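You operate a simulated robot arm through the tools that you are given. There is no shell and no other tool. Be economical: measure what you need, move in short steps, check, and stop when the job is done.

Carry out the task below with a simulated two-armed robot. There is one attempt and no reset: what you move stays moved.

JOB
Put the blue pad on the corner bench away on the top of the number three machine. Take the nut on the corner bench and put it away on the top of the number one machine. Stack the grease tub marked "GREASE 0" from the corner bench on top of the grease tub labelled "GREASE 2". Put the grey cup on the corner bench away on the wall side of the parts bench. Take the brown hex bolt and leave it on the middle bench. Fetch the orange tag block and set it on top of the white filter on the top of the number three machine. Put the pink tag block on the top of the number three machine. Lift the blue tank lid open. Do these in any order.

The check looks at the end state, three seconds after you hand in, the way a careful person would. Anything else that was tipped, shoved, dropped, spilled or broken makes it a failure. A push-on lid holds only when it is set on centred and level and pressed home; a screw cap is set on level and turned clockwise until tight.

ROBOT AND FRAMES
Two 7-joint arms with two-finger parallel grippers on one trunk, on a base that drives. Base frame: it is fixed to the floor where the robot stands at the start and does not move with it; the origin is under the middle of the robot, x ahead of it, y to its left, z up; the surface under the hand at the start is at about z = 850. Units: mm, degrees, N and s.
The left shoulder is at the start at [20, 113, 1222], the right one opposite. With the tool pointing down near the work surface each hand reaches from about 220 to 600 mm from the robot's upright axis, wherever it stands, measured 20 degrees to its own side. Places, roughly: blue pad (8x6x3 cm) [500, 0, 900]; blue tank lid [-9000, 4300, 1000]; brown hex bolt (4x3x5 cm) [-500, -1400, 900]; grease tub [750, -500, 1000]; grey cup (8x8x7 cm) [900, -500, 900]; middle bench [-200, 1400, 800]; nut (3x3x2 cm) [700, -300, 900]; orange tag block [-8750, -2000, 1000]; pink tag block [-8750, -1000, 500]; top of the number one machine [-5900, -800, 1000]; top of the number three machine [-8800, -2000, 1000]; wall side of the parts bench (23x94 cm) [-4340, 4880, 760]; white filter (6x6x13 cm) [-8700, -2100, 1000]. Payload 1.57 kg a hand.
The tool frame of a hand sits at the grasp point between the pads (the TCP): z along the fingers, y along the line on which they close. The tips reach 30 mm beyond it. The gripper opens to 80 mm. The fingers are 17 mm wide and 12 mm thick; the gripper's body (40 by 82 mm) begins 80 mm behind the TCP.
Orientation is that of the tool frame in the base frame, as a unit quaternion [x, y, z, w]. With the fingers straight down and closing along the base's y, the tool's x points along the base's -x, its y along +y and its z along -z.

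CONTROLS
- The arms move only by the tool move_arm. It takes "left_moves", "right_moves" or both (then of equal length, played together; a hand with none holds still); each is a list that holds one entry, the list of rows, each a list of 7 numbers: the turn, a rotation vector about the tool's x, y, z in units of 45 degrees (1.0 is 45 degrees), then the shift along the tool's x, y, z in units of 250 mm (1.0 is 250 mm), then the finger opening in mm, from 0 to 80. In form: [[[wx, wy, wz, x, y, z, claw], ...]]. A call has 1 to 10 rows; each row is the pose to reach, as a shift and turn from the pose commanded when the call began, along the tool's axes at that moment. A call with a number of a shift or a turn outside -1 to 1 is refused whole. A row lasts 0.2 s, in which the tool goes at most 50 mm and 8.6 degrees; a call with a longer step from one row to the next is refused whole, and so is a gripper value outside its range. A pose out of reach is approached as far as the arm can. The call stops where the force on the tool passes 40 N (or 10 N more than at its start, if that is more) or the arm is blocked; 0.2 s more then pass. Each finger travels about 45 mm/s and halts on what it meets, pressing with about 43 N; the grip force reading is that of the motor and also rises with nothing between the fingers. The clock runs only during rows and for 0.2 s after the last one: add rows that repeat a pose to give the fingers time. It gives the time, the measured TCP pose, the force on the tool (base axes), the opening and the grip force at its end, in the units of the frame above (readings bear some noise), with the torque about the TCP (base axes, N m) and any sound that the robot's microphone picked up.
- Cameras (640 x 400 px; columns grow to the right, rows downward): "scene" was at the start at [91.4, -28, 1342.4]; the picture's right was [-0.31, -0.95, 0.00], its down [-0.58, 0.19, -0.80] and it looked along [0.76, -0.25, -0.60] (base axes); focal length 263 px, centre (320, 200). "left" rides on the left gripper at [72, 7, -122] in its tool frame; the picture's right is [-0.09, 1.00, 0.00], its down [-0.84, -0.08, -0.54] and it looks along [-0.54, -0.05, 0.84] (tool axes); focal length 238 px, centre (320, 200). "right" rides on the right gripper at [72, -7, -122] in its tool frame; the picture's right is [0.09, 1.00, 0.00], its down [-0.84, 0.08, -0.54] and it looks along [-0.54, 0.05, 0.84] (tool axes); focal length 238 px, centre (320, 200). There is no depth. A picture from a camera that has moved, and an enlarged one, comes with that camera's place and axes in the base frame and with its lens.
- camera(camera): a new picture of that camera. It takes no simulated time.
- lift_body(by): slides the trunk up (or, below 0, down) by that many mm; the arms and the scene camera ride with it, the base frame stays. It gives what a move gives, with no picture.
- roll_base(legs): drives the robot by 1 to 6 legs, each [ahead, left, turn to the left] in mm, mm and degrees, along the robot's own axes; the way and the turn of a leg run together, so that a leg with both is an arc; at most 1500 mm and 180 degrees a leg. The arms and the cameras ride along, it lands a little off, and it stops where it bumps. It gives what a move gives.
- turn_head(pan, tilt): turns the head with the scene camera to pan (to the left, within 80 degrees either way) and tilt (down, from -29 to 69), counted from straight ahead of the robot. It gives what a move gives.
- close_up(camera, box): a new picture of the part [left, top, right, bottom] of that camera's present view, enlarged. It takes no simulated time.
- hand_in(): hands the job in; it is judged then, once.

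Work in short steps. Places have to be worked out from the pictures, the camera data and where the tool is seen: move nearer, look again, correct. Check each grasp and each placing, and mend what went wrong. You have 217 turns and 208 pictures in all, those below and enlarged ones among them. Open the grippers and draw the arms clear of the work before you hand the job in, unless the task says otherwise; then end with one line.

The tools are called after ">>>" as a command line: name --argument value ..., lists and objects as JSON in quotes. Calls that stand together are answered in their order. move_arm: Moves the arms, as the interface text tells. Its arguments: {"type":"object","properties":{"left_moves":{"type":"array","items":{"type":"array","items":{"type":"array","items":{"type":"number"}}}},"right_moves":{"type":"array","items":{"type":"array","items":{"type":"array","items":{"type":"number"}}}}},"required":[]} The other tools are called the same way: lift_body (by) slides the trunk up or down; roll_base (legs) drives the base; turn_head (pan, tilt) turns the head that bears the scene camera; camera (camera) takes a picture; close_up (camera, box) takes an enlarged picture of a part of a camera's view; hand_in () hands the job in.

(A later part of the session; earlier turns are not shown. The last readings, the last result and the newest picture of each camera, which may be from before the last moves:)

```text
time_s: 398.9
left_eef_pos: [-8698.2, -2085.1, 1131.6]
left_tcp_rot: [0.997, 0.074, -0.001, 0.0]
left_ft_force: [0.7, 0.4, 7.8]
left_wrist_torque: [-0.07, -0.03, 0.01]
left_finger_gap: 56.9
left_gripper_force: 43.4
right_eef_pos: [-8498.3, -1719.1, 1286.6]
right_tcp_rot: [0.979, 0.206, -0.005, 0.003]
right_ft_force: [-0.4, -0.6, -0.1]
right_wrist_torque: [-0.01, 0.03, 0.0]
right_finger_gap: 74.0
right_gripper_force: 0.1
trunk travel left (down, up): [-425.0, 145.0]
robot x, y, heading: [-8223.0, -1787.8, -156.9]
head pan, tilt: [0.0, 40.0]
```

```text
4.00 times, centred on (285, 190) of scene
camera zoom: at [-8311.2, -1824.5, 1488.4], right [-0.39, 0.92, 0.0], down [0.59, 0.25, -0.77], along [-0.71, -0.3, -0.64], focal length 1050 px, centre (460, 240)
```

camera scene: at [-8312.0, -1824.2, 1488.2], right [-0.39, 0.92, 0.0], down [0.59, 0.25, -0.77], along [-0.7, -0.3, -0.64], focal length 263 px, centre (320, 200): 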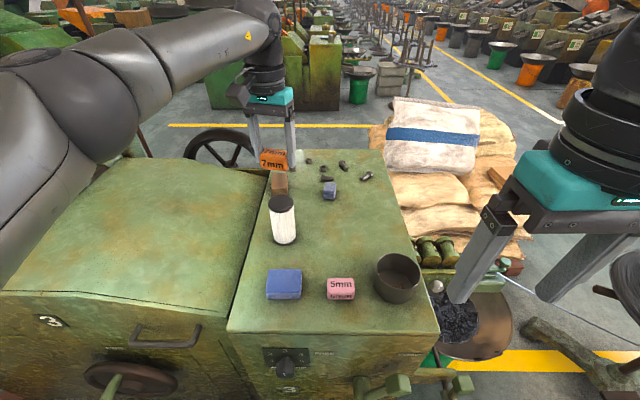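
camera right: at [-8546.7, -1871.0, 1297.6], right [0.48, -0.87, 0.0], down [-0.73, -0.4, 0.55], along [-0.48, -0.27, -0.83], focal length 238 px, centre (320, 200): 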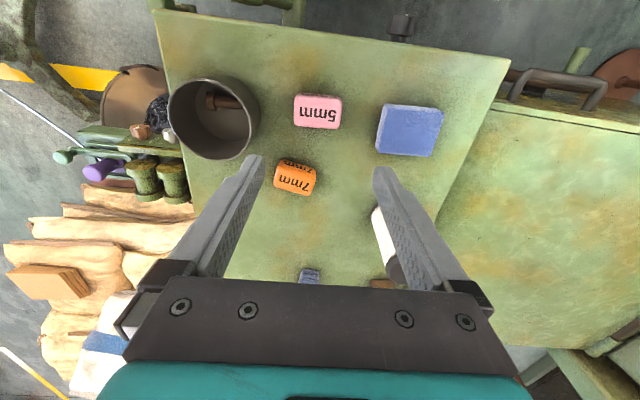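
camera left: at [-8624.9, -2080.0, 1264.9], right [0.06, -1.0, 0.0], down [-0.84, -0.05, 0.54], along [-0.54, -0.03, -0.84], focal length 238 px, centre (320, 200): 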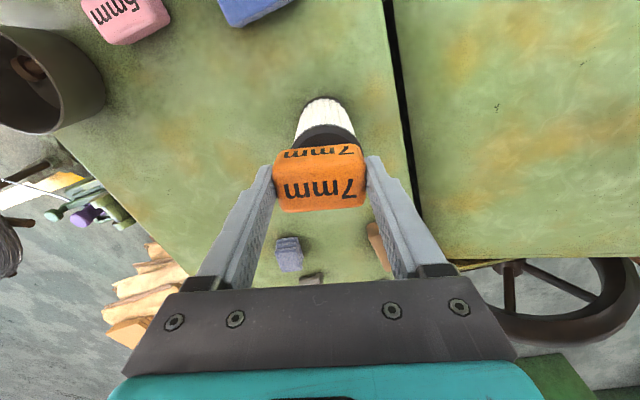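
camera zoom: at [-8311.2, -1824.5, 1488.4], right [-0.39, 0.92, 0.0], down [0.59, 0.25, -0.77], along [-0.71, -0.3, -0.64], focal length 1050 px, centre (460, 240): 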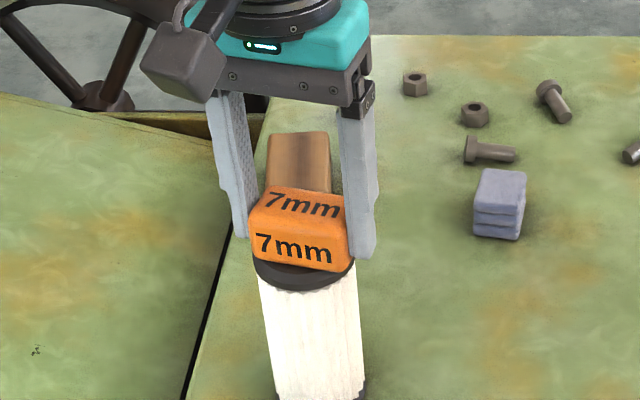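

Well centred now. Open gently, rise straight up, and check.

>>> move_arm --left_moves '[[[0, 0, 0, 0, 0, -0.002, 62], [0, 0, 0, 0, 0, -0.002, 72], [0, 0, 0, 0, 0, -0.002, 76], [0, 0, 0, 0, 0, -0.002, 76], [0, 0, 0, 0, 0, -0.06, 76], [0, 0, 0, 0, 0, -0.2, 76], [0, 0, 0, 0, 0, -0.38, 76], [0, 0, 0, 0, 0, -0.56, 76]]]'

>>> camera --camera "scene"

```text
time_s: 400.7
left_eef_pos: [-8695.7, -2083.7, 1269.5]
left_tcp_rot: [0.997, 0.074, -0.002, 0.0]
left_ft_force: [0.1, -0.4, -0.9]
left_wrist_torque: [-0.01, -0.02, -0.02]
left_finger_gap: 76.0
left_gripper_force: 0.0
right_eef_pos: [-8498.4, -1716.7, 1286.7]
right_tcp_rot: [0.979, 0.205, -0.005, 0.003]
right_ft_force: [0.1, 0.4, 0.8]
right_wrist_torque: [0.0, 0.02, 0.0]
right_finger_gap: 73.9
right_gripper_force: 0.0
trunk travel left (down, up): [-425.0, 145.0]
robot x, y, heading: [-8223.4, -1786.1, -157.0]
head pan, tilt: [0.0, 40.0]
```

```text
72 pictures are left
camera scene: at [-8311.8, -1824.1, 1488.3], right [-0.39, 0.92, 0.0], down [0.59, 0.25, -0.77], along [-0.7, -0.3, -0.64], focal length 263 px, centre (320, 200)
```

scene: 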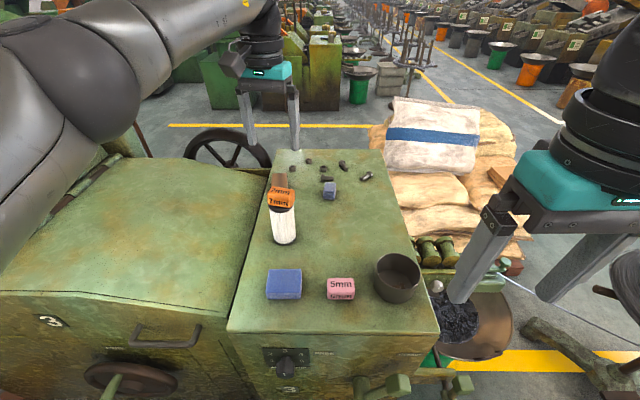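

All three items are right. Retract the left hand, back out of the corridor to the walkway, and look toward the tank.

>>> move_arm --left_moves '[[[0, 0, 0, 0, 0, -0.15, 76], [0, 0, 0, 0.1, 0.05, -0.25, 76], [0, 0, 0, 0.28, 0.05, -0.25, 76], [0, 0, 0, 0.46, 0.05, -0.25, 76], [0, 0, 0, 0.64, 0.05, -0.25, 76], [0, 0, 0, 0.82, 0.05, -0.25, 76]]]'

>>> roll_base --legs '[[-155, 0, 0], [0, -1300, 0], [0, -1200, 0]]'

>>> turn_head --pan -75 --tilt 12

>>> camera --camera "scene"

```text
time_s: 402.1
left_eef_pos: [-8488.4, -2067.1, 1331.6]
left_tcp_rot: [0.997, 0.075, -0.003, -0.001]
left_ft_force: [0.1, -0.4, 0.6]
left_wrist_torque: [0.01, 0.02, -0.02]
left_finger_gap: 76.1
left_gripper_force: 0.1
right_eef_pos: [-8497.2, -1718.2, 1286.8]
right_tcp_rot: [0.979, 0.205, -0.005, 0.003]
right_ft_force: [-0.3, 0.2, 0.5]
right_wrist_torque: [0.0, 0.02, -0.02]
right_finger_gap: 74.0
right_gripper_force: 0.1
trunk travel left (down, up): [-425.0, 145.0]
robot x, y, heading: [-8222.9, -1785.3, -156.9]
head pan, tilt: [0.0, 40.0]
```

```text
time_s: 415.1
left_eef_pos: [-9297.1, 276.5, 1331.2]
left_tcp_rot: [0.997, 0.074, -0.002, -0.001]
left_ft_force: [-0.7, 0.2, -0.5]
left_wrist_torque: [-0.01, 0.0, 0.04]
left_finger_gap: 75.9
left_gripper_force: 0.1
right_eef_pos: [-9307.0, 624.3, 1286.2]
right_tcp_rot: [0.979, 0.206, -0.004, 0.001]
right_ft_force: [0.3, -0.6, 0.5]
right_wrist_torque: [-0.01, -0.05, 0.0]
right_finger_gap: 73.9
right_gripper_force: 0.1
trunk travel left (down, up): [-425.0, 145.0]
robot x, y, heading: [-9029.4, 555.2, -156.7]
head pan, tilt: [0.0, 40.0]
```

```text
time_s: 416.6
left_eef_pos: [-9297.7, 277.0, 1330.8]
left_tcp_rot: [0.997, 0.074, -0.002, -0.001]
left_ft_force: [0.6, 0.2, -0.2]
left_wrist_torque: [0.01, -0.04, 0.02]
left_finger_gap: 76.0
left_gripper_force: 0.1
right_eef_pos: [-9306.5, 624.6, 1287.8]
right_tcp_rot: [0.979, 0.206, -0.005, 0.002]
right_ft_force: [-0.3, 0.7, -0.6]
right_wrist_torque: [0.01, 0.02, 0.01]
right_finger_gap: 74.1
right_gripper_force: 0.1
trunk travel left (down, up): [-425.0, 145.0]
robot x, y, heading: [-9029.6, 556.2, -157.0]
head pan, tilt: [-75.0, 12.0]
```

```text
71 pictures are left
camera scene: at [-9098.6, 624.1, 1532.6], right [0.79, 0.62, 0.0], down [0.13, -0.16, -0.98], along [-0.6, 0.77, -0.21], focal length 263 px, centre (320, 200)
```

scene: 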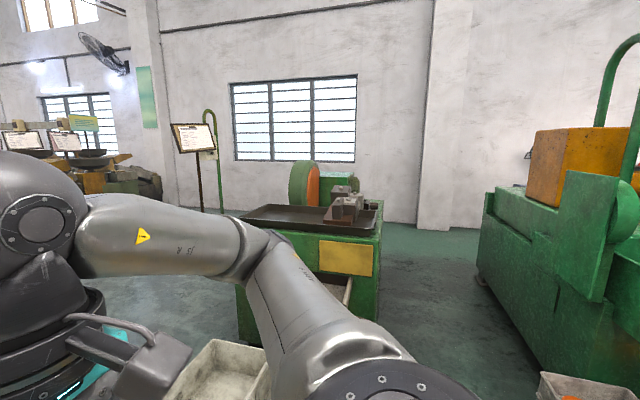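

The tank direction is to the right near the large green machine. Turn the robot to face +y and look.

>>> roll_base --legs '[[0, 0, -113]]'

>>> turn_head --pan 0 --tilt 12

>>> camera --camera "scene"

```text
time_s: 421.8
left_eef_pos: [-9175.6, 914.7, 1331.0]
left_tcp_rot: [-0.603, 0.798, 0.0, 0.002]
left_ft_force: [-0.2, 0.1, -0.4]
left_wrist_torque: [0.02, -0.04, -0.03]
left_finger_gap: 76.2
left_gripper_force: 0.1
right_eef_pos: [-8854.6, 779.4, 1287.5]
right_tcp_rot: [-0.703, 0.711, 0.004, 0.002]
right_ft_force: [-0.5, -0.1, -0.6]
right_wrist_torque: [0.01, 0.02, 0.02]
right_finger_gap: 74.4
right_gripper_force: 0.1
trunk travel left (down, up): [-425.0, 145.0]
robot x, y, heading: [-9031.2, 556.2, 88.6]
head pan, tilt: [-75.0, 12.0]
```

```text
time_s: 423.2
left_eef_pos: [-9174.7, 913.4, 1331.2]
left_tcp_rot: [-0.604, 0.797, 0.001, 0.002]
left_ft_force: [-0.9, 0.4, -1.1]
left_wrist_torque: [-0.03, -0.02, 0.01]
left_finger_gap: 76.0
left_gripper_force: 0.1
right_eef_pos: [-8854.6, 780.1, 1288.7]
right_tcp_rot: [-0.704, 0.711, 0.004, 0.003]
right_ft_force: [-0.3, 0.4, 0.0]
right_wrist_torque: [-0.03, -0.01, -0.03]
right_finger_gap: 74.0
right_gripper_force: 0.0
trunk travel left (down, up): [-425.0, 145.0]
robot x, y, heading: [-9030.0, 556.1, 88.5]
head pan, tilt: [0.0, 12.0]
```

```text
70 pictures are left
camera scene: at [-9029.4, 657.8, 1532.7], right [1.0, -0.02, 0.0], down [0.0, -0.21, -0.98], along [0.02, 0.98, -0.21], focal length 263 px, centre (320, 200)
```

scene: 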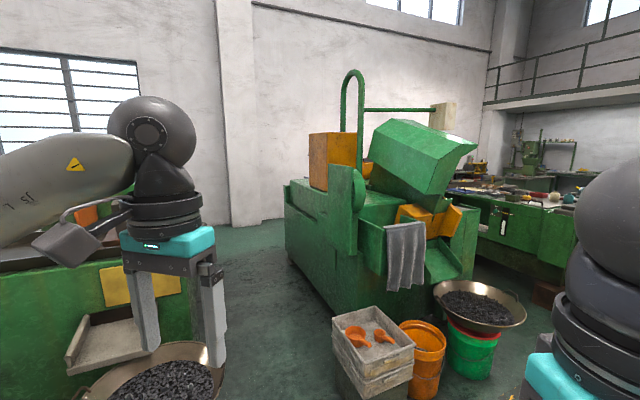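

Not visible from here; likely at the rear of the big green machine. Go up the corridor on its left side and look.

>>> roll_base --legs '[[0, 0, 25.5], [0, -400, 0], [1500, 0, 0], [900, 0, 0]]'

>>> turn_head --pan -45 --tilt 15

>>> camera --camera "scene"

```text
time_s: 438.4
left_eef_pos: [-10034.1, 3115.9, 1331.3]
left_tcp_rot: [0.782, -0.623, -0.001, -0.003]
left_ft_force: [-0.5, 0.6, 0.7]
left_wrist_torque: [0.0, 0.02, 0.0]
left_finger_gap: 75.9
left_gripper_force: 0.0
right_eef_pos: [-9689.1, 3151.1, 1286.1]
right_tcp_rot: [0.858, -0.514, -0.005, -0.001]
right_ft_force: [-0.6, 0.3, 1.0]
right_wrist_torque: [0.01, 0.01, -0.01]
right_finger_gap: 73.9
right_gripper_force: 0.0
trunk travel left (down, up): [-425.0, 145.0]
robot x, y, heading: [-9735.2, 2873.9, 117.5]
head pan, tilt: [0.0, 12.0]
```

```text
time_s: 439.5
left_eef_pos: [-10034.3, 3116.2, 1331.1]
left_tcp_rot: [0.783, -0.623, -0.001, -0.002]
left_ft_force: [0.5, 0.1, 0.0]
left_wrist_torque: [-0.03, 0.0, 0.01]
left_finger_gap: 76.0
left_gripper_force: 0.0
right_eef_pos: [-9688.3, 3152.2, 1286.7]
right_tcp_rot: [0.858, -0.513, -0.005, -0.002]
right_ft_force: [0.1, -0.1, -0.4]
right_wrist_torque: [0.01, -0.01, -0.01]
right_finger_gap: 73.9
right_gripper_force: 0.1
trunk travel left (down, up): [-425.0, 145.0]
robot x, y, heading: [-9733.1, 2874.6, 117.4]
head pan, tilt: [-45.0, 15.0]
```

```text
69 pictures are left
camera scene: at [-9712.5, 2968.4, 1527.8], right [0.95, -0.3, 0.0], down [-0.08, -0.25, -0.97], along [0.29, 0.92, -0.26], focal length 263 px, centre (320, 200)
```

scene: 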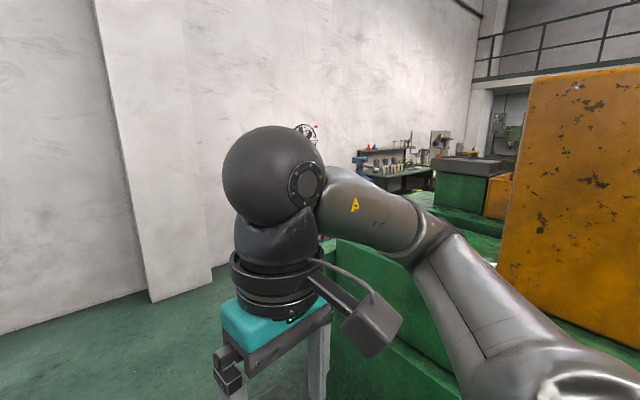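

Go 650 further, then turn right to face the machine's rear end.

>>> roll_base --legs '[[650, 0, 0], [0, 0, -92]]'

>>> turn_head --pan 0 --tilt 20

>>> camera --camera "scene"

```text
time_s: 447.1
left_eef_pos: [-9766.9, 3728.4, 1331.9]
left_tcp_rot: [-0.084, 0.996, 0.0, 0.002]
left_ft_force: [0.3, 0.1, -0.1]
left_wrist_torque: [0.01, 0.0, 0.02]
left_finger_gap: 75.8
left_gripper_force: 0.1
right_eef_pos: [-9751.1, 3381.1, 1287.2]
right_tcp_rot: [-0.215, 0.977, 0.002, 0.005]
right_ft_force: [-1.0, -0.1, 0.3]
right_wrist_torque: [-0.01, -0.02, -0.01]
right_finger_gap: 73.7
right_gripper_force: 0.0
trunk travel left (down, up): [-425.0, 145.0]
robot x, y, heading: [-10027.7, 3444.0, 23.9]
head pan, tilt: [-45.0, 15.0]
```

```text
time_s: 448.2
left_eef_pos: [-9766.6, 3728.6, 1330.4]
left_tcp_rot: [-0.083, 0.997, -0.001, 0.002]
left_ft_force: [0.3, 0.2, 0.1]
left_wrist_torque: [-0.03, 0.0, -0.03]
left_finger_gap: 76.1
left_gripper_force: 0.0
right_eef_pos: [-9752.7, 3381.3, 1286.5]
right_tcp_rot: [-0.215, 0.977, 0.003, 0.005]
right_ft_force: [0.5, -0.6, 0.6]
right_wrist_torque: [-0.03, -0.03, -0.03]
right_finger_gap: 73.9
right_gripper_force: 0.0
trunk travel left (down, up): [-425.0, 145.0]
robot x, y, heading: [-10031.2, 3446.4, 23.9]
head pan, tilt: [0.0, 20.0]
```

```text
68 pictures are left
camera scene: at [-9935.5, 3485.2, 1519.6], right [0.41, -0.91, 0.0], down [-0.31, -0.14, -0.94], along [0.86, 0.38, -0.34], focal length 263 px, centre (320, 200)
```

scene: 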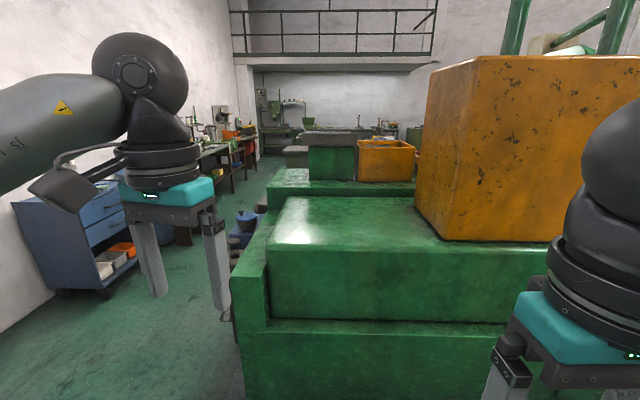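

Something bluish sits behind the machine's left end at ≈(245,230). Zoom.

>>> close_up --camera "scene" --box '[190, 160, 310, 330]'

```text
2.35 times, centred on (250, 245) of scene
camera zoom: at [-9935.5, 3485.2, 1519.6], right [0.41, -0.91, 0.0], down [-0.31, -0.14, -0.94], along [0.86, 0.38, -0.34], focal length 618 px, centre (485, 94)
```

zoom: 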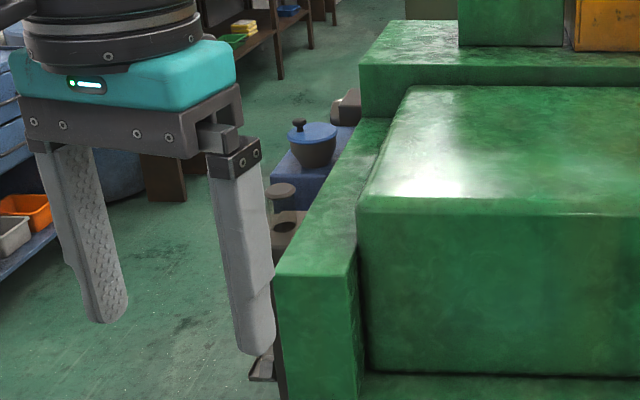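

The blue lid with a knob is on a pot at ≈(-8998,4294). Go round behind the machine's end and face it.

>>> roll_base --legs '[[0, 920, 0], [1270, 0, 0], [0, 0, -90]]'

>>> turn_head --pan 0 --tilt 35

>>> camera --camera "scene"

```text
time_s: 462.9
left_eef_pos: [-9009.6, 4624.5, 1331.1]
left_tcp_rot: [0.625, 0.781, -0.001, 0.001]
left_ft_force: [0.2, 0.7, 0.0]
left_wrist_torque: [-0.02, -0.01, 0.04]
left_finger_gap: 76.0
left_gripper_force: 0.0
right_eef_pos: [-9355.6, 4589.8, 1287.6]
right_tcp_rot: [0.516, 0.857, -0.002, 0.006]
right_ft_force: [-0.6, -0.4, -0.1]
right_wrist_torque: [-0.02, 0.01, -0.03]
right_finger_gap: 74.0
right_gripper_force: 0.1
trunk travel left (down, up): [-425.0, 145.0]
robot x, y, heading: [-9309.6, 4871.1, -62.7]
head pan, tilt: [0.0, 20.0]
```

```text
time_s: 463.7
left_eef_pos: [-9010.0, 4624.1, 1331.5]
left_tcp_rot: [0.625, 0.781, -0.001, 0.001]
left_ft_force: [-0.8, 0.1, 0.3]
left_wrist_torque: [0.0, 0.02, -0.03]
left_finger_gap: 76.1
left_gripper_force: 0.0
right_eef_pos: [-9355.0, 4590.6, 1287.0]
right_tcp_rot: [0.516, 0.857, -0.002, 0.006]
right_ft_force: [0.3, 0.1, -0.7]
right_wrist_torque: [-0.01, -0.02, 0.01]
right_finger_gap: 73.8
right_gripper_force: 0.0
trunk travel left (down, up): [-425.0, 145.0]
robot x, y, heading: [-9305.0, 4871.4, -62.7]
head pan, tilt: [0.0, 35.0]
```

```text
66 pictures are left
camera scene: at [-9264.3, 4781.8, 1495.8], right [-0.89, -0.46, 0.0], down [-0.26, 0.51, -0.82], along [0.38, -0.73, -0.57], focal length 263 px, centre (320, 200)
```

scene: 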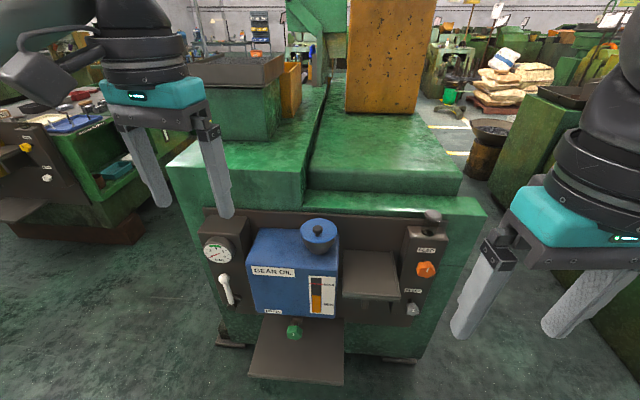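

The tank "GEAR OIL" has a round blue filler lid with a knob. Zoom to see its hinge.

>>> close_up --camera "scene" --box '[240, 200, 400, 320]'

>>> camera --camera "left"

```text
3.33 times, centred on (320, 260) of scene
camera zoom: at [-9264.3, 4781.8, 1495.8], right [-0.89, -0.46, 0.0], down [-0.26, 0.51, -0.82], along [0.38, -0.73, -0.57], focal length 875 px, centre (320, 0)
```

zoom: 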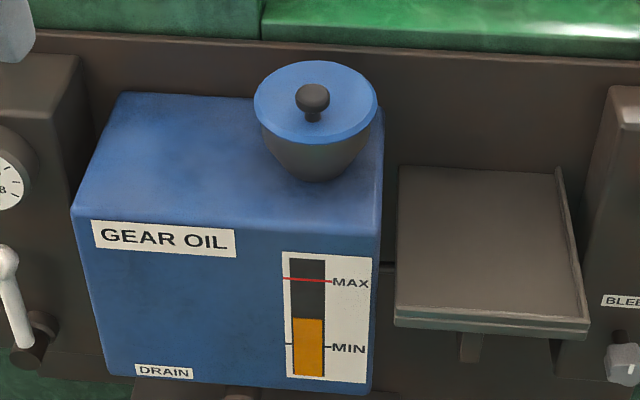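

```text
64 pictures are left
camera left: at [-9019.2, 4697.3, 1453.0], right [0.99, 0.13, 0.0], down [0.11, -0.83, 0.55], along [0.07, -0.54, -0.84], focal length 238 px, centre (320, 200)
```

left: 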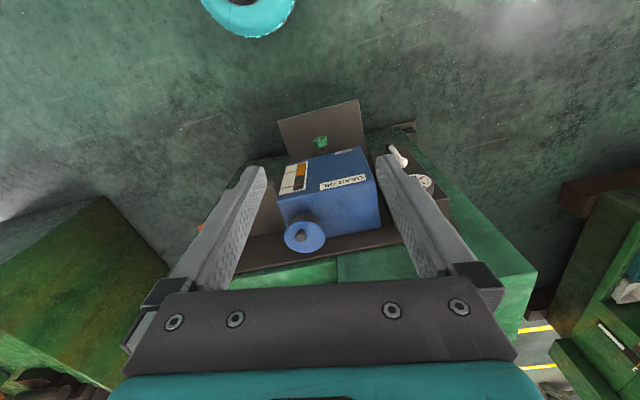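

Approach a bit, then hover the left hand over the lid for a close look.

>>> roll_base --legs '[[150, -90, 0]]'

>>> camera --camera "left"

>>> camera --camera "scene"

```text
time_s: 465.1
left_eef_pos: [-9023.8, 4450.1, 1330.4]
left_tcp_rot: [0.625, 0.781, -0.002, 0.001]
left_ft_force: [-0.7, -1.1, 0.9]
left_wrist_torque: [0.02, -0.03, 0.0]
left_finger_gap: 76.0
left_gripper_force: 0.0
right_eef_pos: [-9369.4, 4416.4, 1285.9]
right_tcp_rot: [0.516, 0.857, -0.001, 0.005]
right_ft_force: [0.2, 0.5, 0.2]
right_wrist_torque: [0.01, -0.04, 0.04]
right_finger_gap: 73.9
right_gripper_force: 0.0
trunk travel left (down, up): [-425.0, 145.0]
robot x, y, heading: [-9323.6, 4699.4, -62.7]
head pan, tilt: [0.0, 35.0]
```

```text
63 pictures are left
camera left: at [-9032.9, 4522.8, 1452.9], right [0.99, 0.13, 0.0], down [0.11, -0.83, 0.54], along [0.07, -0.54, -0.84], focal length 238 px, centre (320, 200)
```

left: 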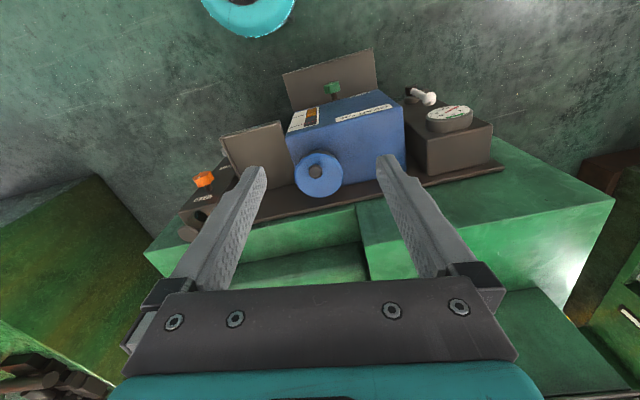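

```text
62 pictures are left
camera scene: at [-9278.0, 4607.3, 1495.7], right [-0.89, -0.46, 0.0], down [-0.26, 0.51, -0.82], along [0.38, -0.73, -0.57], focal length 263 px, centre (320, 200)
```

scene: 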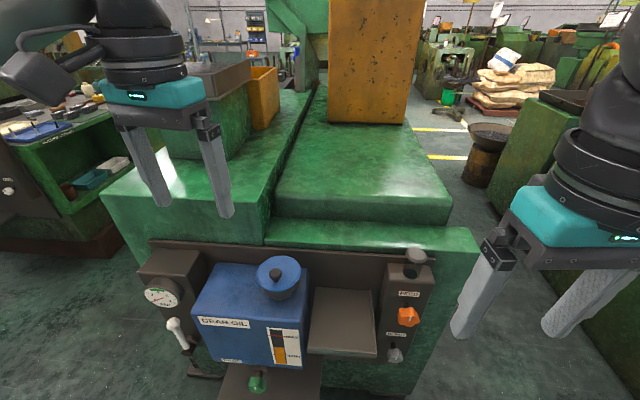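

Lid located at (-9008,4300,≈1012). Hover the left hand above it at z≈1155.

>>> move_arm --left_moves '[[[0, 0, 0, -0.14, -0.02, 0.1, 60], [0, 0, 0, -0.28, -0.04, 0.2, 60], [0, 0, 0, -0.42, -0.055, 0.33, 60], [0, 0, 0, -0.54, -0.068, 0.48, 60], [0, 0, 0, -0.6, -0.068, 0.62, 60], [0, 0, 0, -0.6, -0.068, 0.7, 60]]]'

>>> camera --camera "left"

>>> close_up --camera "left" --box '[250, 60, 390, 200]'

```text
time_s: 466.6
left_eef_pos: [-9009.5, 4303.2, 1155.7]
left_tcp_rot: [0.625, 0.781, -0.002, 0.002]
left_ft_force: [-1.2, -0.2, 0.0]
left_wrist_torque: [0.0, -0.04, 0.02]
left_finger_gap: 60.1
left_gripper_force: 0.0
right_eef_pos: [-9368.8, 4416.5, 1287.1]
right_tcp_rot: [0.516, 0.857, -0.002, 0.005]
right_ft_force: [-0.1, 0.0, 1.2]
right_wrist_torque: [0.01, 0.01, 0.02]
right_finger_gap: 74.1
right_gripper_force: 0.1
trunk travel left (down, up): [-425.0, 145.0]
robot x, y, heading: [-9321.8, 4694.8, -63.0]
head pan, tilt: [0.0, 35.0]
```

```text
61 pictures are left
camera left: at [-9017.1, 4374.8, 1277.1], right [0.99, 0.13, 0.0], down [0.11, -0.83, 0.54], along [0.07, -0.54, -0.84], focal length 238 px, centre (320, 200)
```

left: 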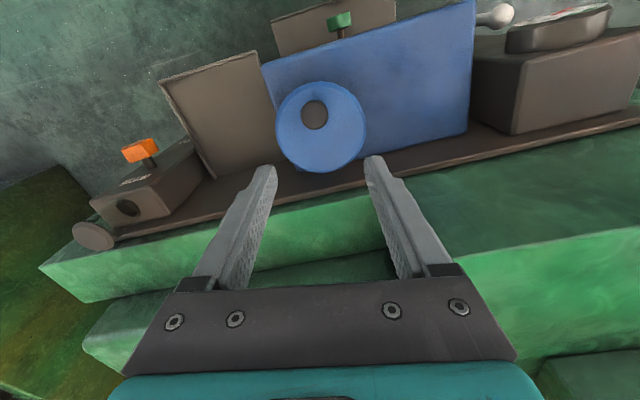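

```text
2.86 times, centred on (320, 130) of left
camera zoom: at [-9017.1, 4374.8, 1277.1], right [0.99, 0.13, 0.0], down [0.11, -0.83, 0.54], along [0.07, -0.54, -0.84], focal length 681 px, centre (320, 400)
```

zoom: 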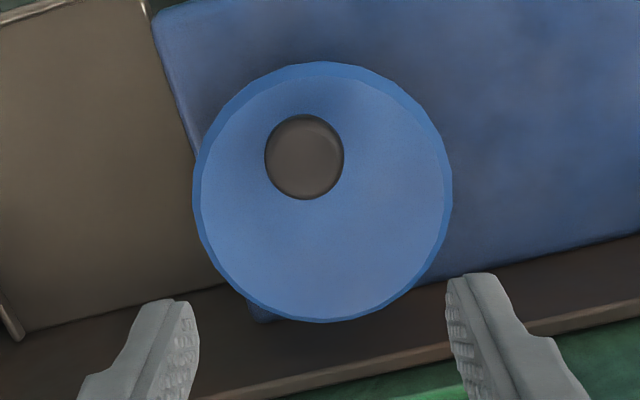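

The knob sits off-centre toward me, so the hinge is on the far side. Refine the knob's height and place with zooms.

>>> close_up --camera "scene" --box '[220, 220, 340, 310]'

>>> close_up --camera "right" --box '[320, 0, 640, 250]'

```text
4.44 times, centred on (280, 265) of scene
camera zoom: at [-9277.9, 4608.2, 1495.8], right [-0.89, -0.46, 0.0], down [-0.26, 0.51, -0.82], along [0.38, -0.73, -0.57], focal length 1167 px, centre (498, -89)
```

zoom: 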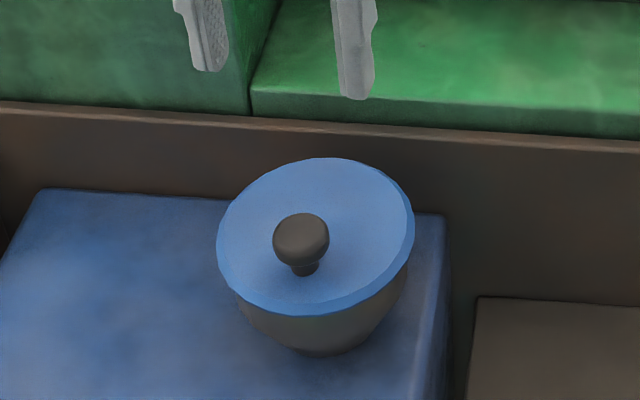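

```text
1.60 times, centred on (480, 125) of right
camera zoom: at [-9410.5, 4477.2, 1407.3], right [0.84, 0.55, 0.0], down [0.46, -0.7, 0.55], along [0.3, -0.46, -0.83], focal length 381 px, centre (64, 320)
```

zoom: 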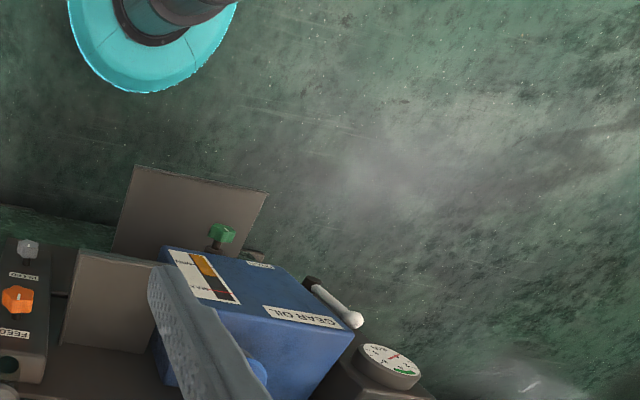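

Knob centre at (-9015,4317,1037). Yaw to align the closing line with the hinge axis, descend over the knob and close.

>>> move_arm --left_moves '[[[0, 0, -0.12, 0.03, -0.005, 0.08, 52], [0, 0, -0.25, 0.06, -0.009, 0.16, 52], [0, 0, -0.25, 0.06, -0.009, 0.28, 52], [0, 0, -0.25, 0.06, -0.009, 0.35, 52], [0, 0, -0.25, 0.06, -0.009, 0.387, 52], [0, 0, -0.25, 0.06, -0.009, 0.387, 52]]]'

>>> camera --camera "left"

>>> close_up --camera "scene" --box '[220, 220, 340, 310]'

```text
time_s: 467.9
left_eef_pos: [-9014.3, 4315.0, 1060.3]
left_tcp_rot: [0.544, 0.839, -0.001, 0.002]
left_ft_force: [0.3, 0.2, 0.5]
left_wrist_torque: [-0.01, 0.0, 0.0]
left_finger_gap: 52.3
left_gripper_force: 0.0
right_eef_pos: [-9370.1, 4416.8, 1288.4]
right_tcp_rot: [0.516, 0.857, -0.001, 0.005]
right_ft_force: [-0.4, -0.7, 0.6]
right_wrist_torque: [0.0, -0.01, 0.01]
right_finger_gap: 73.9
right_gripper_force: 0.0
trunk travel left (down, up): [-425.0, 145.0]
robot x, y, heading: [-9322.7, 4697.9, -63.0]
head pan, tilt: [0.0, 35.0]
```

```text
57 pictures are left
camera left: at [-9036.5, 4384.8, 1182.6], right [0.95, 0.32, 0.0], down [0.27, -0.79, 0.54], along [0.17, -0.52, -0.84], focal length 238 px, centre (320, 200)
```

left: 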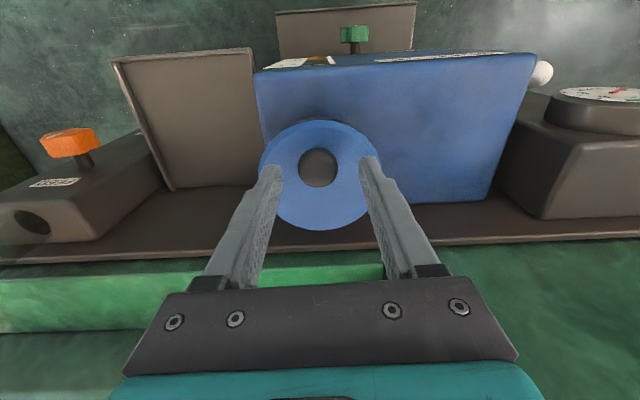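

```text
4.44 times, centred on (280, 265) of scene
camera zoom: at [-9278.0, 4608.3, 1495.8], right [-0.89, -0.46, 0.0], down [-0.26, 0.51, -0.82], along [0.38, -0.73, -0.57], focal length 1167 px, centre (498, -89)
```

zoom: 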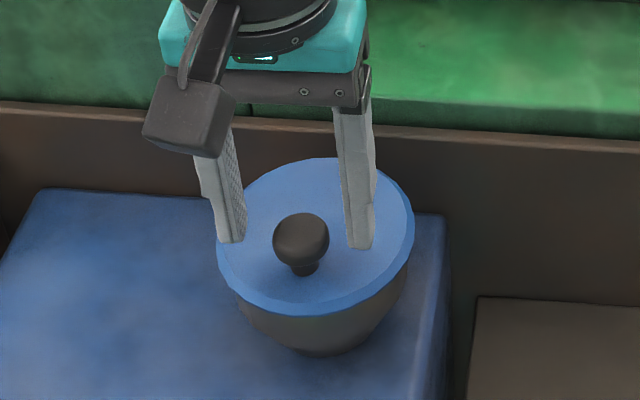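

Fingers straddle the knob correctly. Lower 4 mm more and close.

>>> move_arm --left_moves '[[[0, 0, 0, -0.004, 0, 0.016, 52], [0, 0, 0, -0.004, 0, 0.016, 30], [0, 0, 0, -0.004, 0, 0.016, 10], [0, 0, 0, -0.004, 0, 0.016, 10], [0, 0, 0, -0.004, 0, 0.016, 10], [0, 0, 0, -0.004, 0, 0.016, 10]]]'

>>> camera --camera "left"

```text
time_s: 469.4
left_eef_pos: [-9014.8, 4312.6, 1057.2]
left_tcp_rot: [0.546, 0.838, -0.002, 0.0]
left_ft_force: [-6.3, -3.0, -1.7]
left_wrist_torque: [-0.08, 0.23, 0.05]
left_finger_gap: 26.8
left_gripper_force: 37.8
right_eef_pos: [-9370.7, 4415.7, 1286.7]
right_tcp_rot: [0.516, 0.856, -0.001, 0.006]
right_ft_force: [-0.1, 0.6, 0.2]
right_wrist_torque: [0.02, 0.02, 0.0]
right_finger_gap: 74.0
right_gripper_force: 0.1
trunk travel left (down, up): [-425.0, 145.0]
robot x, y, heading: [-9319.3, 4695.2, -62.8]
head pan, tilt: [0.0, 35.0]
```

```text
55 pictures are left
camera left: at [-9037.0, 4382.8, 1179.1], right [0.95, 0.32, 0.0], down [0.27, -0.79, 0.54], along [0.17, -0.52, -0.84], focal length 238 px, centre (320, 200)
```

left: 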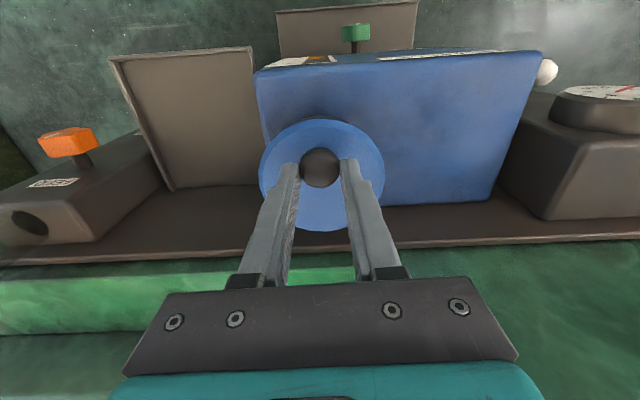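

Knob is gripped. Lift along the hinge arc for the first ~20° and check forces.

>>> move_arm --left_moves '[[[0, 0, 0, -0.008, 0, -0.024, 10], [0, 0, 0, -0.0216, 0, -0.0484, 10], [0, 0, 0, -0.036, 0, -0.072, 10], [0, 0, 0, -0.0516, 0, -0.0924, 10], [0, 0, 0, -0.0516, 0, -0.0924, 10]]]'

>>> close_up --camera "scene" --box '[220, 220, 340, 310]'

```text
time_s: 470.6
left_eef_pos: [-9010.0, 4303.6, 1080.7]
left_tcp_rot: [0.544, 0.839, -0.001, -0.002]
left_ft_force: [-11.4, 15.5, -0.2]
left_wrist_torque: [1.17, 0.64, 0.05]
left_finger_gap: 25.5
left_gripper_force: 37.2
right_eef_pos: [-9370.7, 4418.5, 1287.6]
right_tcp_rot: [0.515, 0.857, -0.001, 0.007]
right_ft_force: [-0.4, 0.3, -0.6]
right_wrist_torque: [-0.02, 0.01, 0.01]
right_finger_gap: 74.1
right_gripper_force: 0.1
trunk travel left (down, up): [-425.0, 145.0]
robot x, y, heading: [-9320.6, 4696.4, -62.6]
head pan, tilt: [0.0, 35.0]
```

```text
4.44 times, centred on (280, 265) of scene
camera zoom: at [-9279.9, 4610.6, 1496.0], right [-0.89, -0.46, 0.0], down [-0.26, 0.51, -0.82], along [0.38, -0.73, -0.57], focal length 1167 px, centre (498, -89)
```

zoom: 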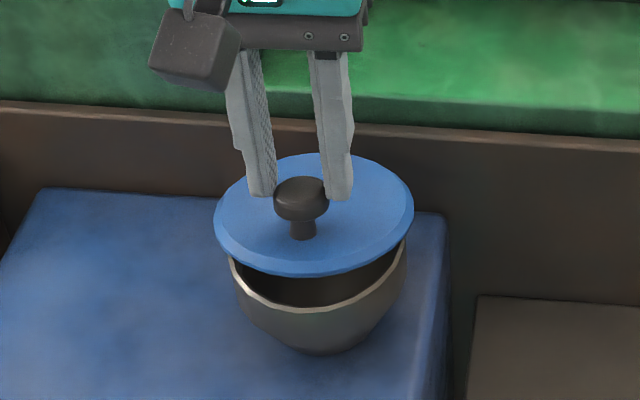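

The lid opens about the far hinge; the side force is knob friction as the lid turns within my grip. Continue the arc while tilting the hand with it.

>>> move_arm --left_moves '[[[0, 0.178, 0, -0.034, 0, -0.028, 10], [0, 0.356, 0, -0.077, 0, -0.053, 10], [0, 0.511, 0, -0.122, 0, -0.072, 10], [0, 0.667, 0, -0.164, 0, -0.084, 10], [0, 0.667, 0, -0.164, 0, -0.084, 10]]]'

>>> close_up --camera "scene" --box '[200, 190, 360, 310]'

```text
time_s: 471.8
left_eef_pos: [-9015.8, 4330.1, 1104.5]
left_tcp_rot: [0.528, 0.809, 0.139, -0.218]
left_ft_force: [0.7, 0.1, 0.2]
left_wrist_torque: [-0.03, -0.01, -0.01]
left_finger_gap: 9.9
left_gripper_force: 0.0
left hand out of reach, approached as far as the arm can: row 3, 4, 5
right_eef_pos: [-9369.7, 4416.9, 1286.1]
right_tcp_rot: [0.516, 0.857, -0.002, 0.005]
right_ft_force: [-0.1, 0.5, 0.2]
right_wrist_torque: [-0.02, 0.03, 0.0]
right_finger_gap: 74.2
right_gripper_force: 0.0
trunk travel left (down, up): [-425.0, 145.0]
robot x, y, heading: [-9322.2, 4692.4, -62.4]
head pan, tilt: [0.0, 35.0]
```

```text
3.33 times, centred on (280, 250) of scene
camera zoom: at [-9278.5, 4608.2, 1495.8], right [-0.89, -0.46, 0.0], down [-0.26, 0.51, -0.82], along [0.37, -0.73, -0.57], focal length 875 px, centre (453, 33)
```

zoom: 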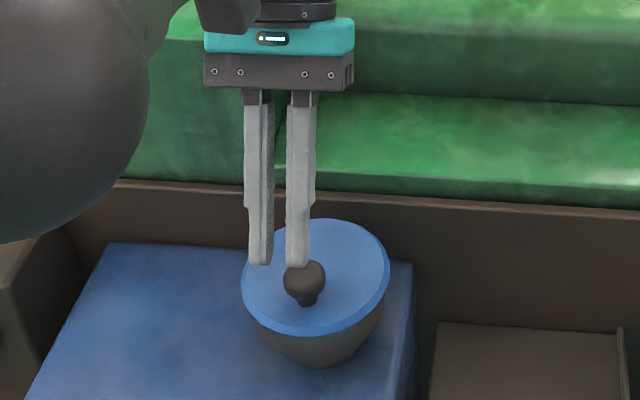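

The tilted pose was out of reach and the knob slipped (lid fell shut harmlessly). Raise the hand upright, and drive 130 mm closer.

>>> move_arm --left_moves '[[[0, 0, 0, 0.05, 0, -0.09, 40], [0, -0.1, 0, 0.1, 0, -0.18, 50], [0, -0.25, 0, 0.155, 0, -0.28, 50], [0, -0.4, 0, 0.155, 0, -0.28, 50], [0, -0.55, 0, 0.155, 0, -0.28, 50], [0, -0.66, 0, 0.155, 0, -0.28, 50], [0, -0.66, 0, 0.155, 0, -0.28, 50]]]'

>>> roll_base --legs '[[130, 0, 0]]'

>>> camera --camera "left"

>>> camera --camera "scene"

```text
time_s: 473.4
left_eef_pos: [-9010.0, 4331.9, 1187.0]
left_tcp_rot: [0.545, 0.839, -0.001, -0.002]
left_ft_force: [-0.2, -0.8, -0.1]
left_wrist_torque: [-0.01, 0.01, 0.01]
left_finger_gap: 49.9
left_gripper_force: 0.1
right_eef_pos: [-9369.2, 4416.4, 1287.7]
right_tcp_rot: [0.517, 0.856, -0.002, 0.005]
right_ft_force: [-0.3, 0.1, 0.2]
right_wrist_torque: [-0.02, -0.03, -0.03]
right_finger_gap: 73.9
right_gripper_force: 0.1
trunk travel left (down, up): [-425.0, 145.0]
robot x, y, heading: [-9324.4, 4696.3, -62.7]
head pan, tilt: [0.0, 35.0]
```

```text
time_s: 474.6
left_eef_pos: [-8949.3, 4213.1, 1185.6]
left_tcp_rot: [0.543, 0.84, 0.0, -0.002]
left_ft_force: [-0.3, 0.0, -1.0]
left_wrist_torque: [0.04, 0.02, -0.07]
left_finger_gap: 50.1
left_gripper_force: 0.1
right_eef_pos: [-9306.9, 4297.3, 1287.6]
right_tcp_rot: [0.514, 0.858, -0.002, 0.005]
right_ft_force: [-0.3, -0.2, 0.0]
right_wrist_torque: [0.02, -0.04, 0.0]
right_finger_gap: 73.9
right_gripper_force: 0.0
trunk travel left (down, up): [-425.0, 145.0]
robot x, y, heading: [-9258.4, 4577.6, -62.6]
head pan, tilt: [0.0, 35.0]
```

```text
52 pictures are left
camera left: at [-8971.1, 4282.9, 1307.9], right [0.95, 0.32, 0.0], down [0.27, -0.8, 0.54], along [0.17, -0.51, -0.84], focal length 238 px, centre (320, 200)
```

left: 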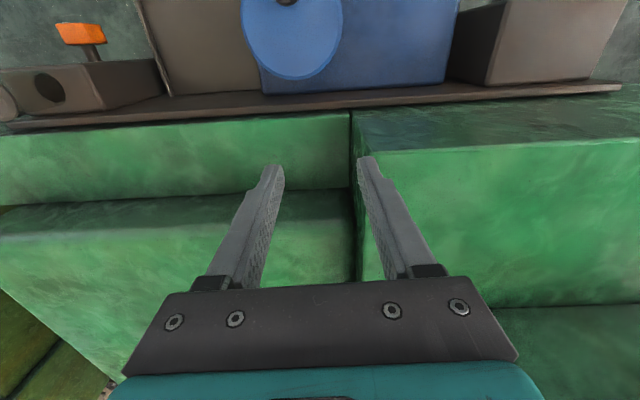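

```text
51 pictures are left
camera scene: at [-9216.5, 4489.6, 1495.7], right [-0.89, -0.46, 0.0], down [-0.26, 0.51, -0.82], along [0.38, -0.73, -0.57], focal length 263 px, centre (320, 200)
```

scene: 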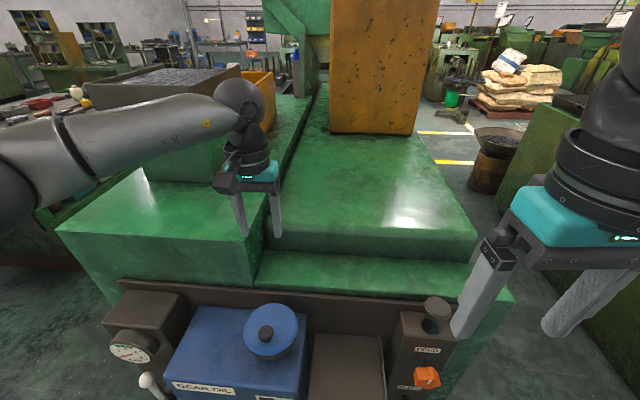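

Next attempt: start with the hand pre-tilted toward me (−30°) so it can rotate with the lid. Move to a tilted hover over the knob.

>>> move_arm --left_moves '[[[0, -0.14, 0, 0.15, -0.015, 0, 50], [0, -0.28, 0, 0.3, -0.03, 0.03, 50], [0, -0.42, 0, 0.45, -0.045, 0.09, 50], [0, -0.56, 0, 0.58, -0.06, 0.17, 50], [0, -0.667, 0, 0.684, -0.069, 0.252, 50], [0, -0.667, 0, 0.684, -0.069, 0.252, 50]]]'

>>> camera --camera "left"

>>> close_up --camera "scene" --box '[200, 250, 340, 370]'

```text
time_s: 476.1
left_eef_pos: [-9032.1, 4333.9, 1114.1]
left_tcp_rot: [0.525, 0.811, -0.141, 0.216]
left_ft_force: [0.7, -0.2, 1.3]
left_wrist_torque: [-0.04, 0.03, 0.04]
left_finger_gap: 49.9
left_gripper_force: 0.1
left hand out of reach, approached as far as the arm can: row 5, 6
right_eef_pos: [-9308.9, 4297.9, 1287.8]
right_tcp_rot: [0.514, 0.858, -0.002, 0.006]
right_ft_force: [-1.0, -0.3, 1.1]
right_wrist_torque: [0.0, 0.03, 0.0]
right_finger_gap: 73.7
right_gripper_force: 0.0
trunk travel left (down, up): [-425.0, 145.0]
robot x, y, heading: [-9260.8, 4576.2, -62.3]
head pan, tilt: [0.0, 35.0]
```

```text
50 pictures are left
camera left: at [-9075.9, 4449.5, 1183.3], right [0.94, 0.33, 0.04], down [0.12, -0.45, 0.89], along [0.32, -0.83, -0.46], focal length 238 px, centre (320, 200)
```

left: 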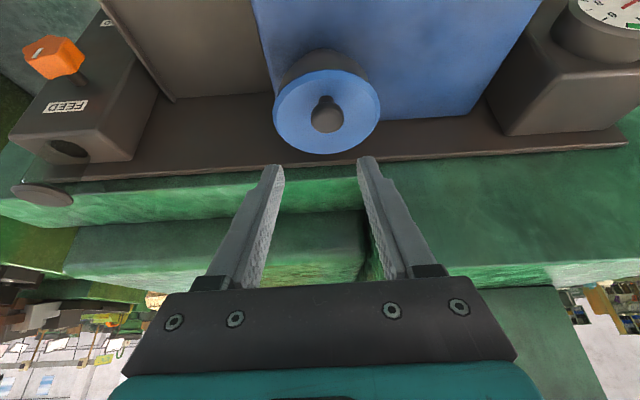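

```text
3.33 times, centred on (270, 310) of scene
camera zoom: at [-9217.0, 4491.1, 1495.8], right [-0.89, -0.46, 0.0], down [-0.26, 0.51, -0.82], along [0.38, -0.73, -0.57], focal length 875 px, centre (487, -167)
```

zoom: 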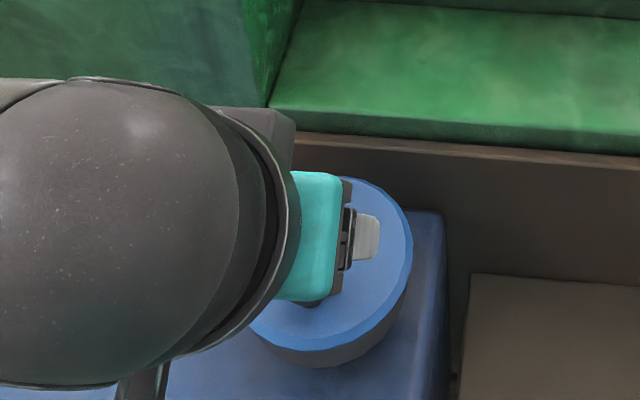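

The hover was at the near limit, but the grasp pose should be reachable. Move in along the tilt toward the knob.

>>> move_arm --left_moves '[[[0, 0, 0, 0.03, 0.018, 0.08, 50], [0, 0, 0, 0.055, 0.035, 0.15, 50], [0, 0, 0, 0.07, 0.035, 0.2, 50], [0, 0, 0, 0.07, 0.035, 0.2, 50]]]'

>>> camera --camera "left"

```text
time_s: 477.1
left_eef_pos: [-9022.2, 4329.2, 1062.7]
left_tcp_rot: [0.526, 0.81, -0.141, 0.216]
left_ft_force: [0.2, 0.4, 0.1]
left_wrist_torque: [0.0, 0.01, 0.03]
left_finger_gap: 50.0
left_gripper_force: 0.1
right_eef_pos: [-9307.5, 4298.1, 1286.9]
right_tcp_rot: [0.514, 0.858, -0.002, 0.005]
right_ft_force: [0.0, -0.2, -0.8]
right_wrist_torque: [-0.01, -0.03, -0.05]
right_finger_gap: 74.1
right_gripper_force: 0.0
trunk travel left (down, up): [-425.0, 145.0]
robot x, y, heading: [-9259.6, 4578.8, -62.7]
head pan, tilt: [0.0, 35.0]
```

```text
48 pictures are left
camera left: at [-9065.8, 4445.2, 1132.0], right [0.94, 0.33, 0.04], down [0.12, -0.45, 0.89], along [0.32, -0.83, -0.46], focal length 238 px, centre (320, 200)
```

left: 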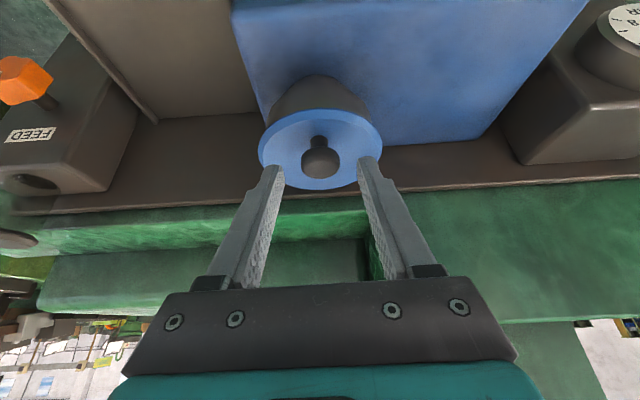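

Knob is centred between the fingers. Advance the last 10 mm and close.

>>> move_arm --left_moves '[[[0, 0, 0, 0.002, 0.004, 0.025, 50], [0, 0, 0, 0.003, 0.006, 0.041, 50], [0, 0, 0, 0.003, 0.006, 0.041, 30], [0, 0, 0, 0.003, 0.006, 0.041, 10], [0, 0, 0, 0.003, 0.006, 0.041, 10], [0, 0, 0, 0.003, 0.006, 0.041, 10], [0, 0, 0, 0.003, 0.006, 0.041, 10]]]'

>>> camera --camera "left"

```text
time_s: 478.6
left_eef_pos: [-9020.0, 4326.4, 1052.6]
left_tcp_rot: [0.526, 0.811, -0.142, 0.215]
left_ft_force: [-4.8, -2.6, -2.4]
left_wrist_torque: [-0.01, 0.2, -0.04]
left_finger_gap: 26.7
left_gripper_force: 37.8
right_eef_pos: [-9309.0, 4298.8, 1286.6]
right_tcp_rot: [0.515, 0.857, -0.001, 0.006]
right_ft_force: [-0.1, -0.5, 0.5]
right_wrist_torque: [0.02, -0.02, 0.04]
right_finger_gap: 74.0
right_gripper_force: 0.0
trunk travel left (down, up): [-425.0, 145.0]
robot x, y, heading: [-9261.1, 4574.5, -62.6]
head pan, tilt: [0.0, 35.0]
```

```text
47 pictures are left
camera left: at [-9063.3, 4441.1, 1123.0], right [0.94, 0.33, 0.04], down [0.12, -0.45, 0.89], along [0.31, -0.83, -0.46], focal length 238 px, centre (320, 200)
```

left: 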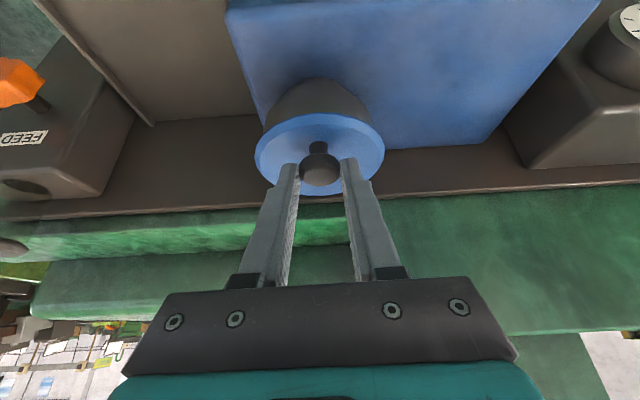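

Gripped. Rotate rigidly with the lid about its far hinge: lift through 40°.

>>> move_arm --left_moves '[[[0, 0.178, 0, -0.048, 0, -0.025, 10], [0, 0.356, 0, -0.098, 0, -0.043, 10], [0, 0.533, 0, -0.15, 0, -0.054, 10], [0, 0.711, 0, -0.204, 0, -0.057, 10], [0, 0.889, 0, -0.257, 0, -0.053, 10], [0, 0.889, 0, -0.257, 0, -0.053, 10]]]'

>>> camera --camera "scene"

```text
time_s: 480.1
left_eef_pos: [-9000.9, 4279.3, 1096.6]
left_tcp_rot: [0.543, 0.835, 0.046, -0.074]
left_ft_force: [-8.6, -6.4, 16.5]
left_wrist_torque: [-1.02, -0.06, 0.1]
left_finger_gap: 26.7
left_gripper_force: 37.9
right_eef_pos: [-9309.8, 4299.2, 1286.9]
right_tcp_rot: [0.514, 0.858, -0.002, 0.007]
right_ft_force: [-0.4, 0.3, -0.3]
right_wrist_torque: [-0.01, -0.03, 0.02]
right_finger_gap: 74.0
right_gripper_force: 0.0
trunk travel left (down, up): [-425.0, 145.0]
robot x, y, heading: [-9261.4, 4579.3, -62.8]
head pan, tilt: [0.0, 35.0]
```

```text
46 pictures are left
camera scene: at [-9219.3, 4490.7, 1495.9], right [-0.89, -0.46, 0.0], down [-0.26, 0.51, -0.82], along [0.38, -0.73, -0.57], focal length 263 px, centre (320, 200)
```

scene: 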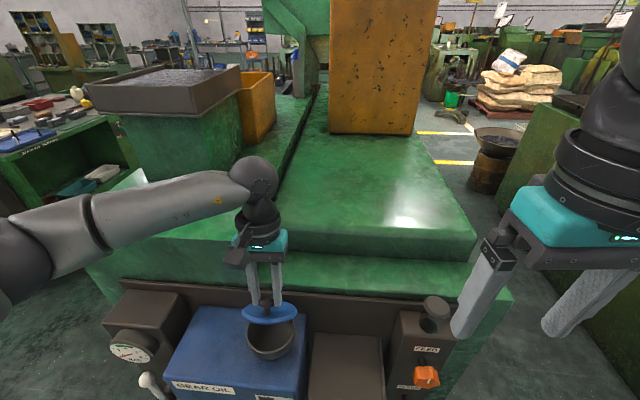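

The lid is following (~40°). Continue to ~64°.

>>> move_arm --left_moves '[[[0, 0.178, 0, -0.046, 0, -0.033, 10], [0, 0.356, 0, -0.097, 0, -0.05, 10], [0, 0.533, 0, -0.149, 0, -0.062, 10], [0, 0.533, 0, -0.149, 0, -0.062, 10]]]'

>>> close_up --camera "scene" --box '[200, 210, 360, 370]'

```text
time_s: 481.1
left_eef_pos: [-8984.8, 4243.6, 1104.6]
left_tcp_rot: [0.522, 0.801, 0.158, -0.247]
left_ft_force: [-14.0, -11.8, 1.5]
left_wrist_torque: [-0.74, 0.13, 0.21]
left_finger_gap: 27.1
left_gripper_force: 37.6
right_eef_pos: [-9310.0, 4297.4, 1286.5]
right_tcp_rot: [0.515, 0.857, -0.001, 0.006]
right_ft_force: [0.3, -0.5, -0.5]
right_wrist_torque: [-0.01, 0.0, -0.02]
right_finger_gap: 74.2
right_gripper_force: 0.0
trunk travel left (down, up): [-425.0, 145.0]
robot x, y, heading: [-9261.2, 4579.2, -62.4]
head pan, tilt: [0.0, 35.0]
```

```text
2.50 times, centred on (280, 290) of scene
camera zoom: at [-9219.6, 4488.9, 1495.7], right [-0.89, -0.46, 0.0], down [-0.26, 0.51, -0.82], along [0.38, -0.73, -0.57], focal length 656 px, centre (420, -25)
```

zoom: 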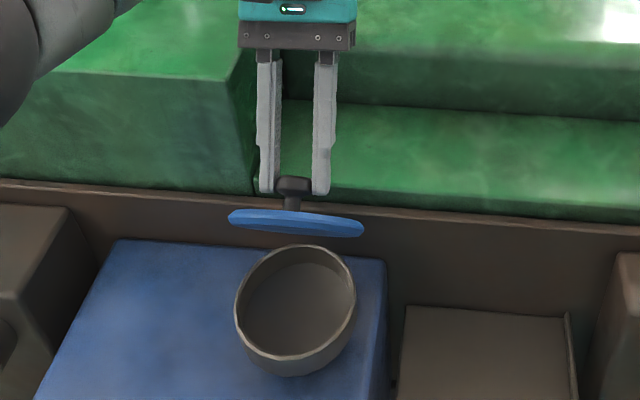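

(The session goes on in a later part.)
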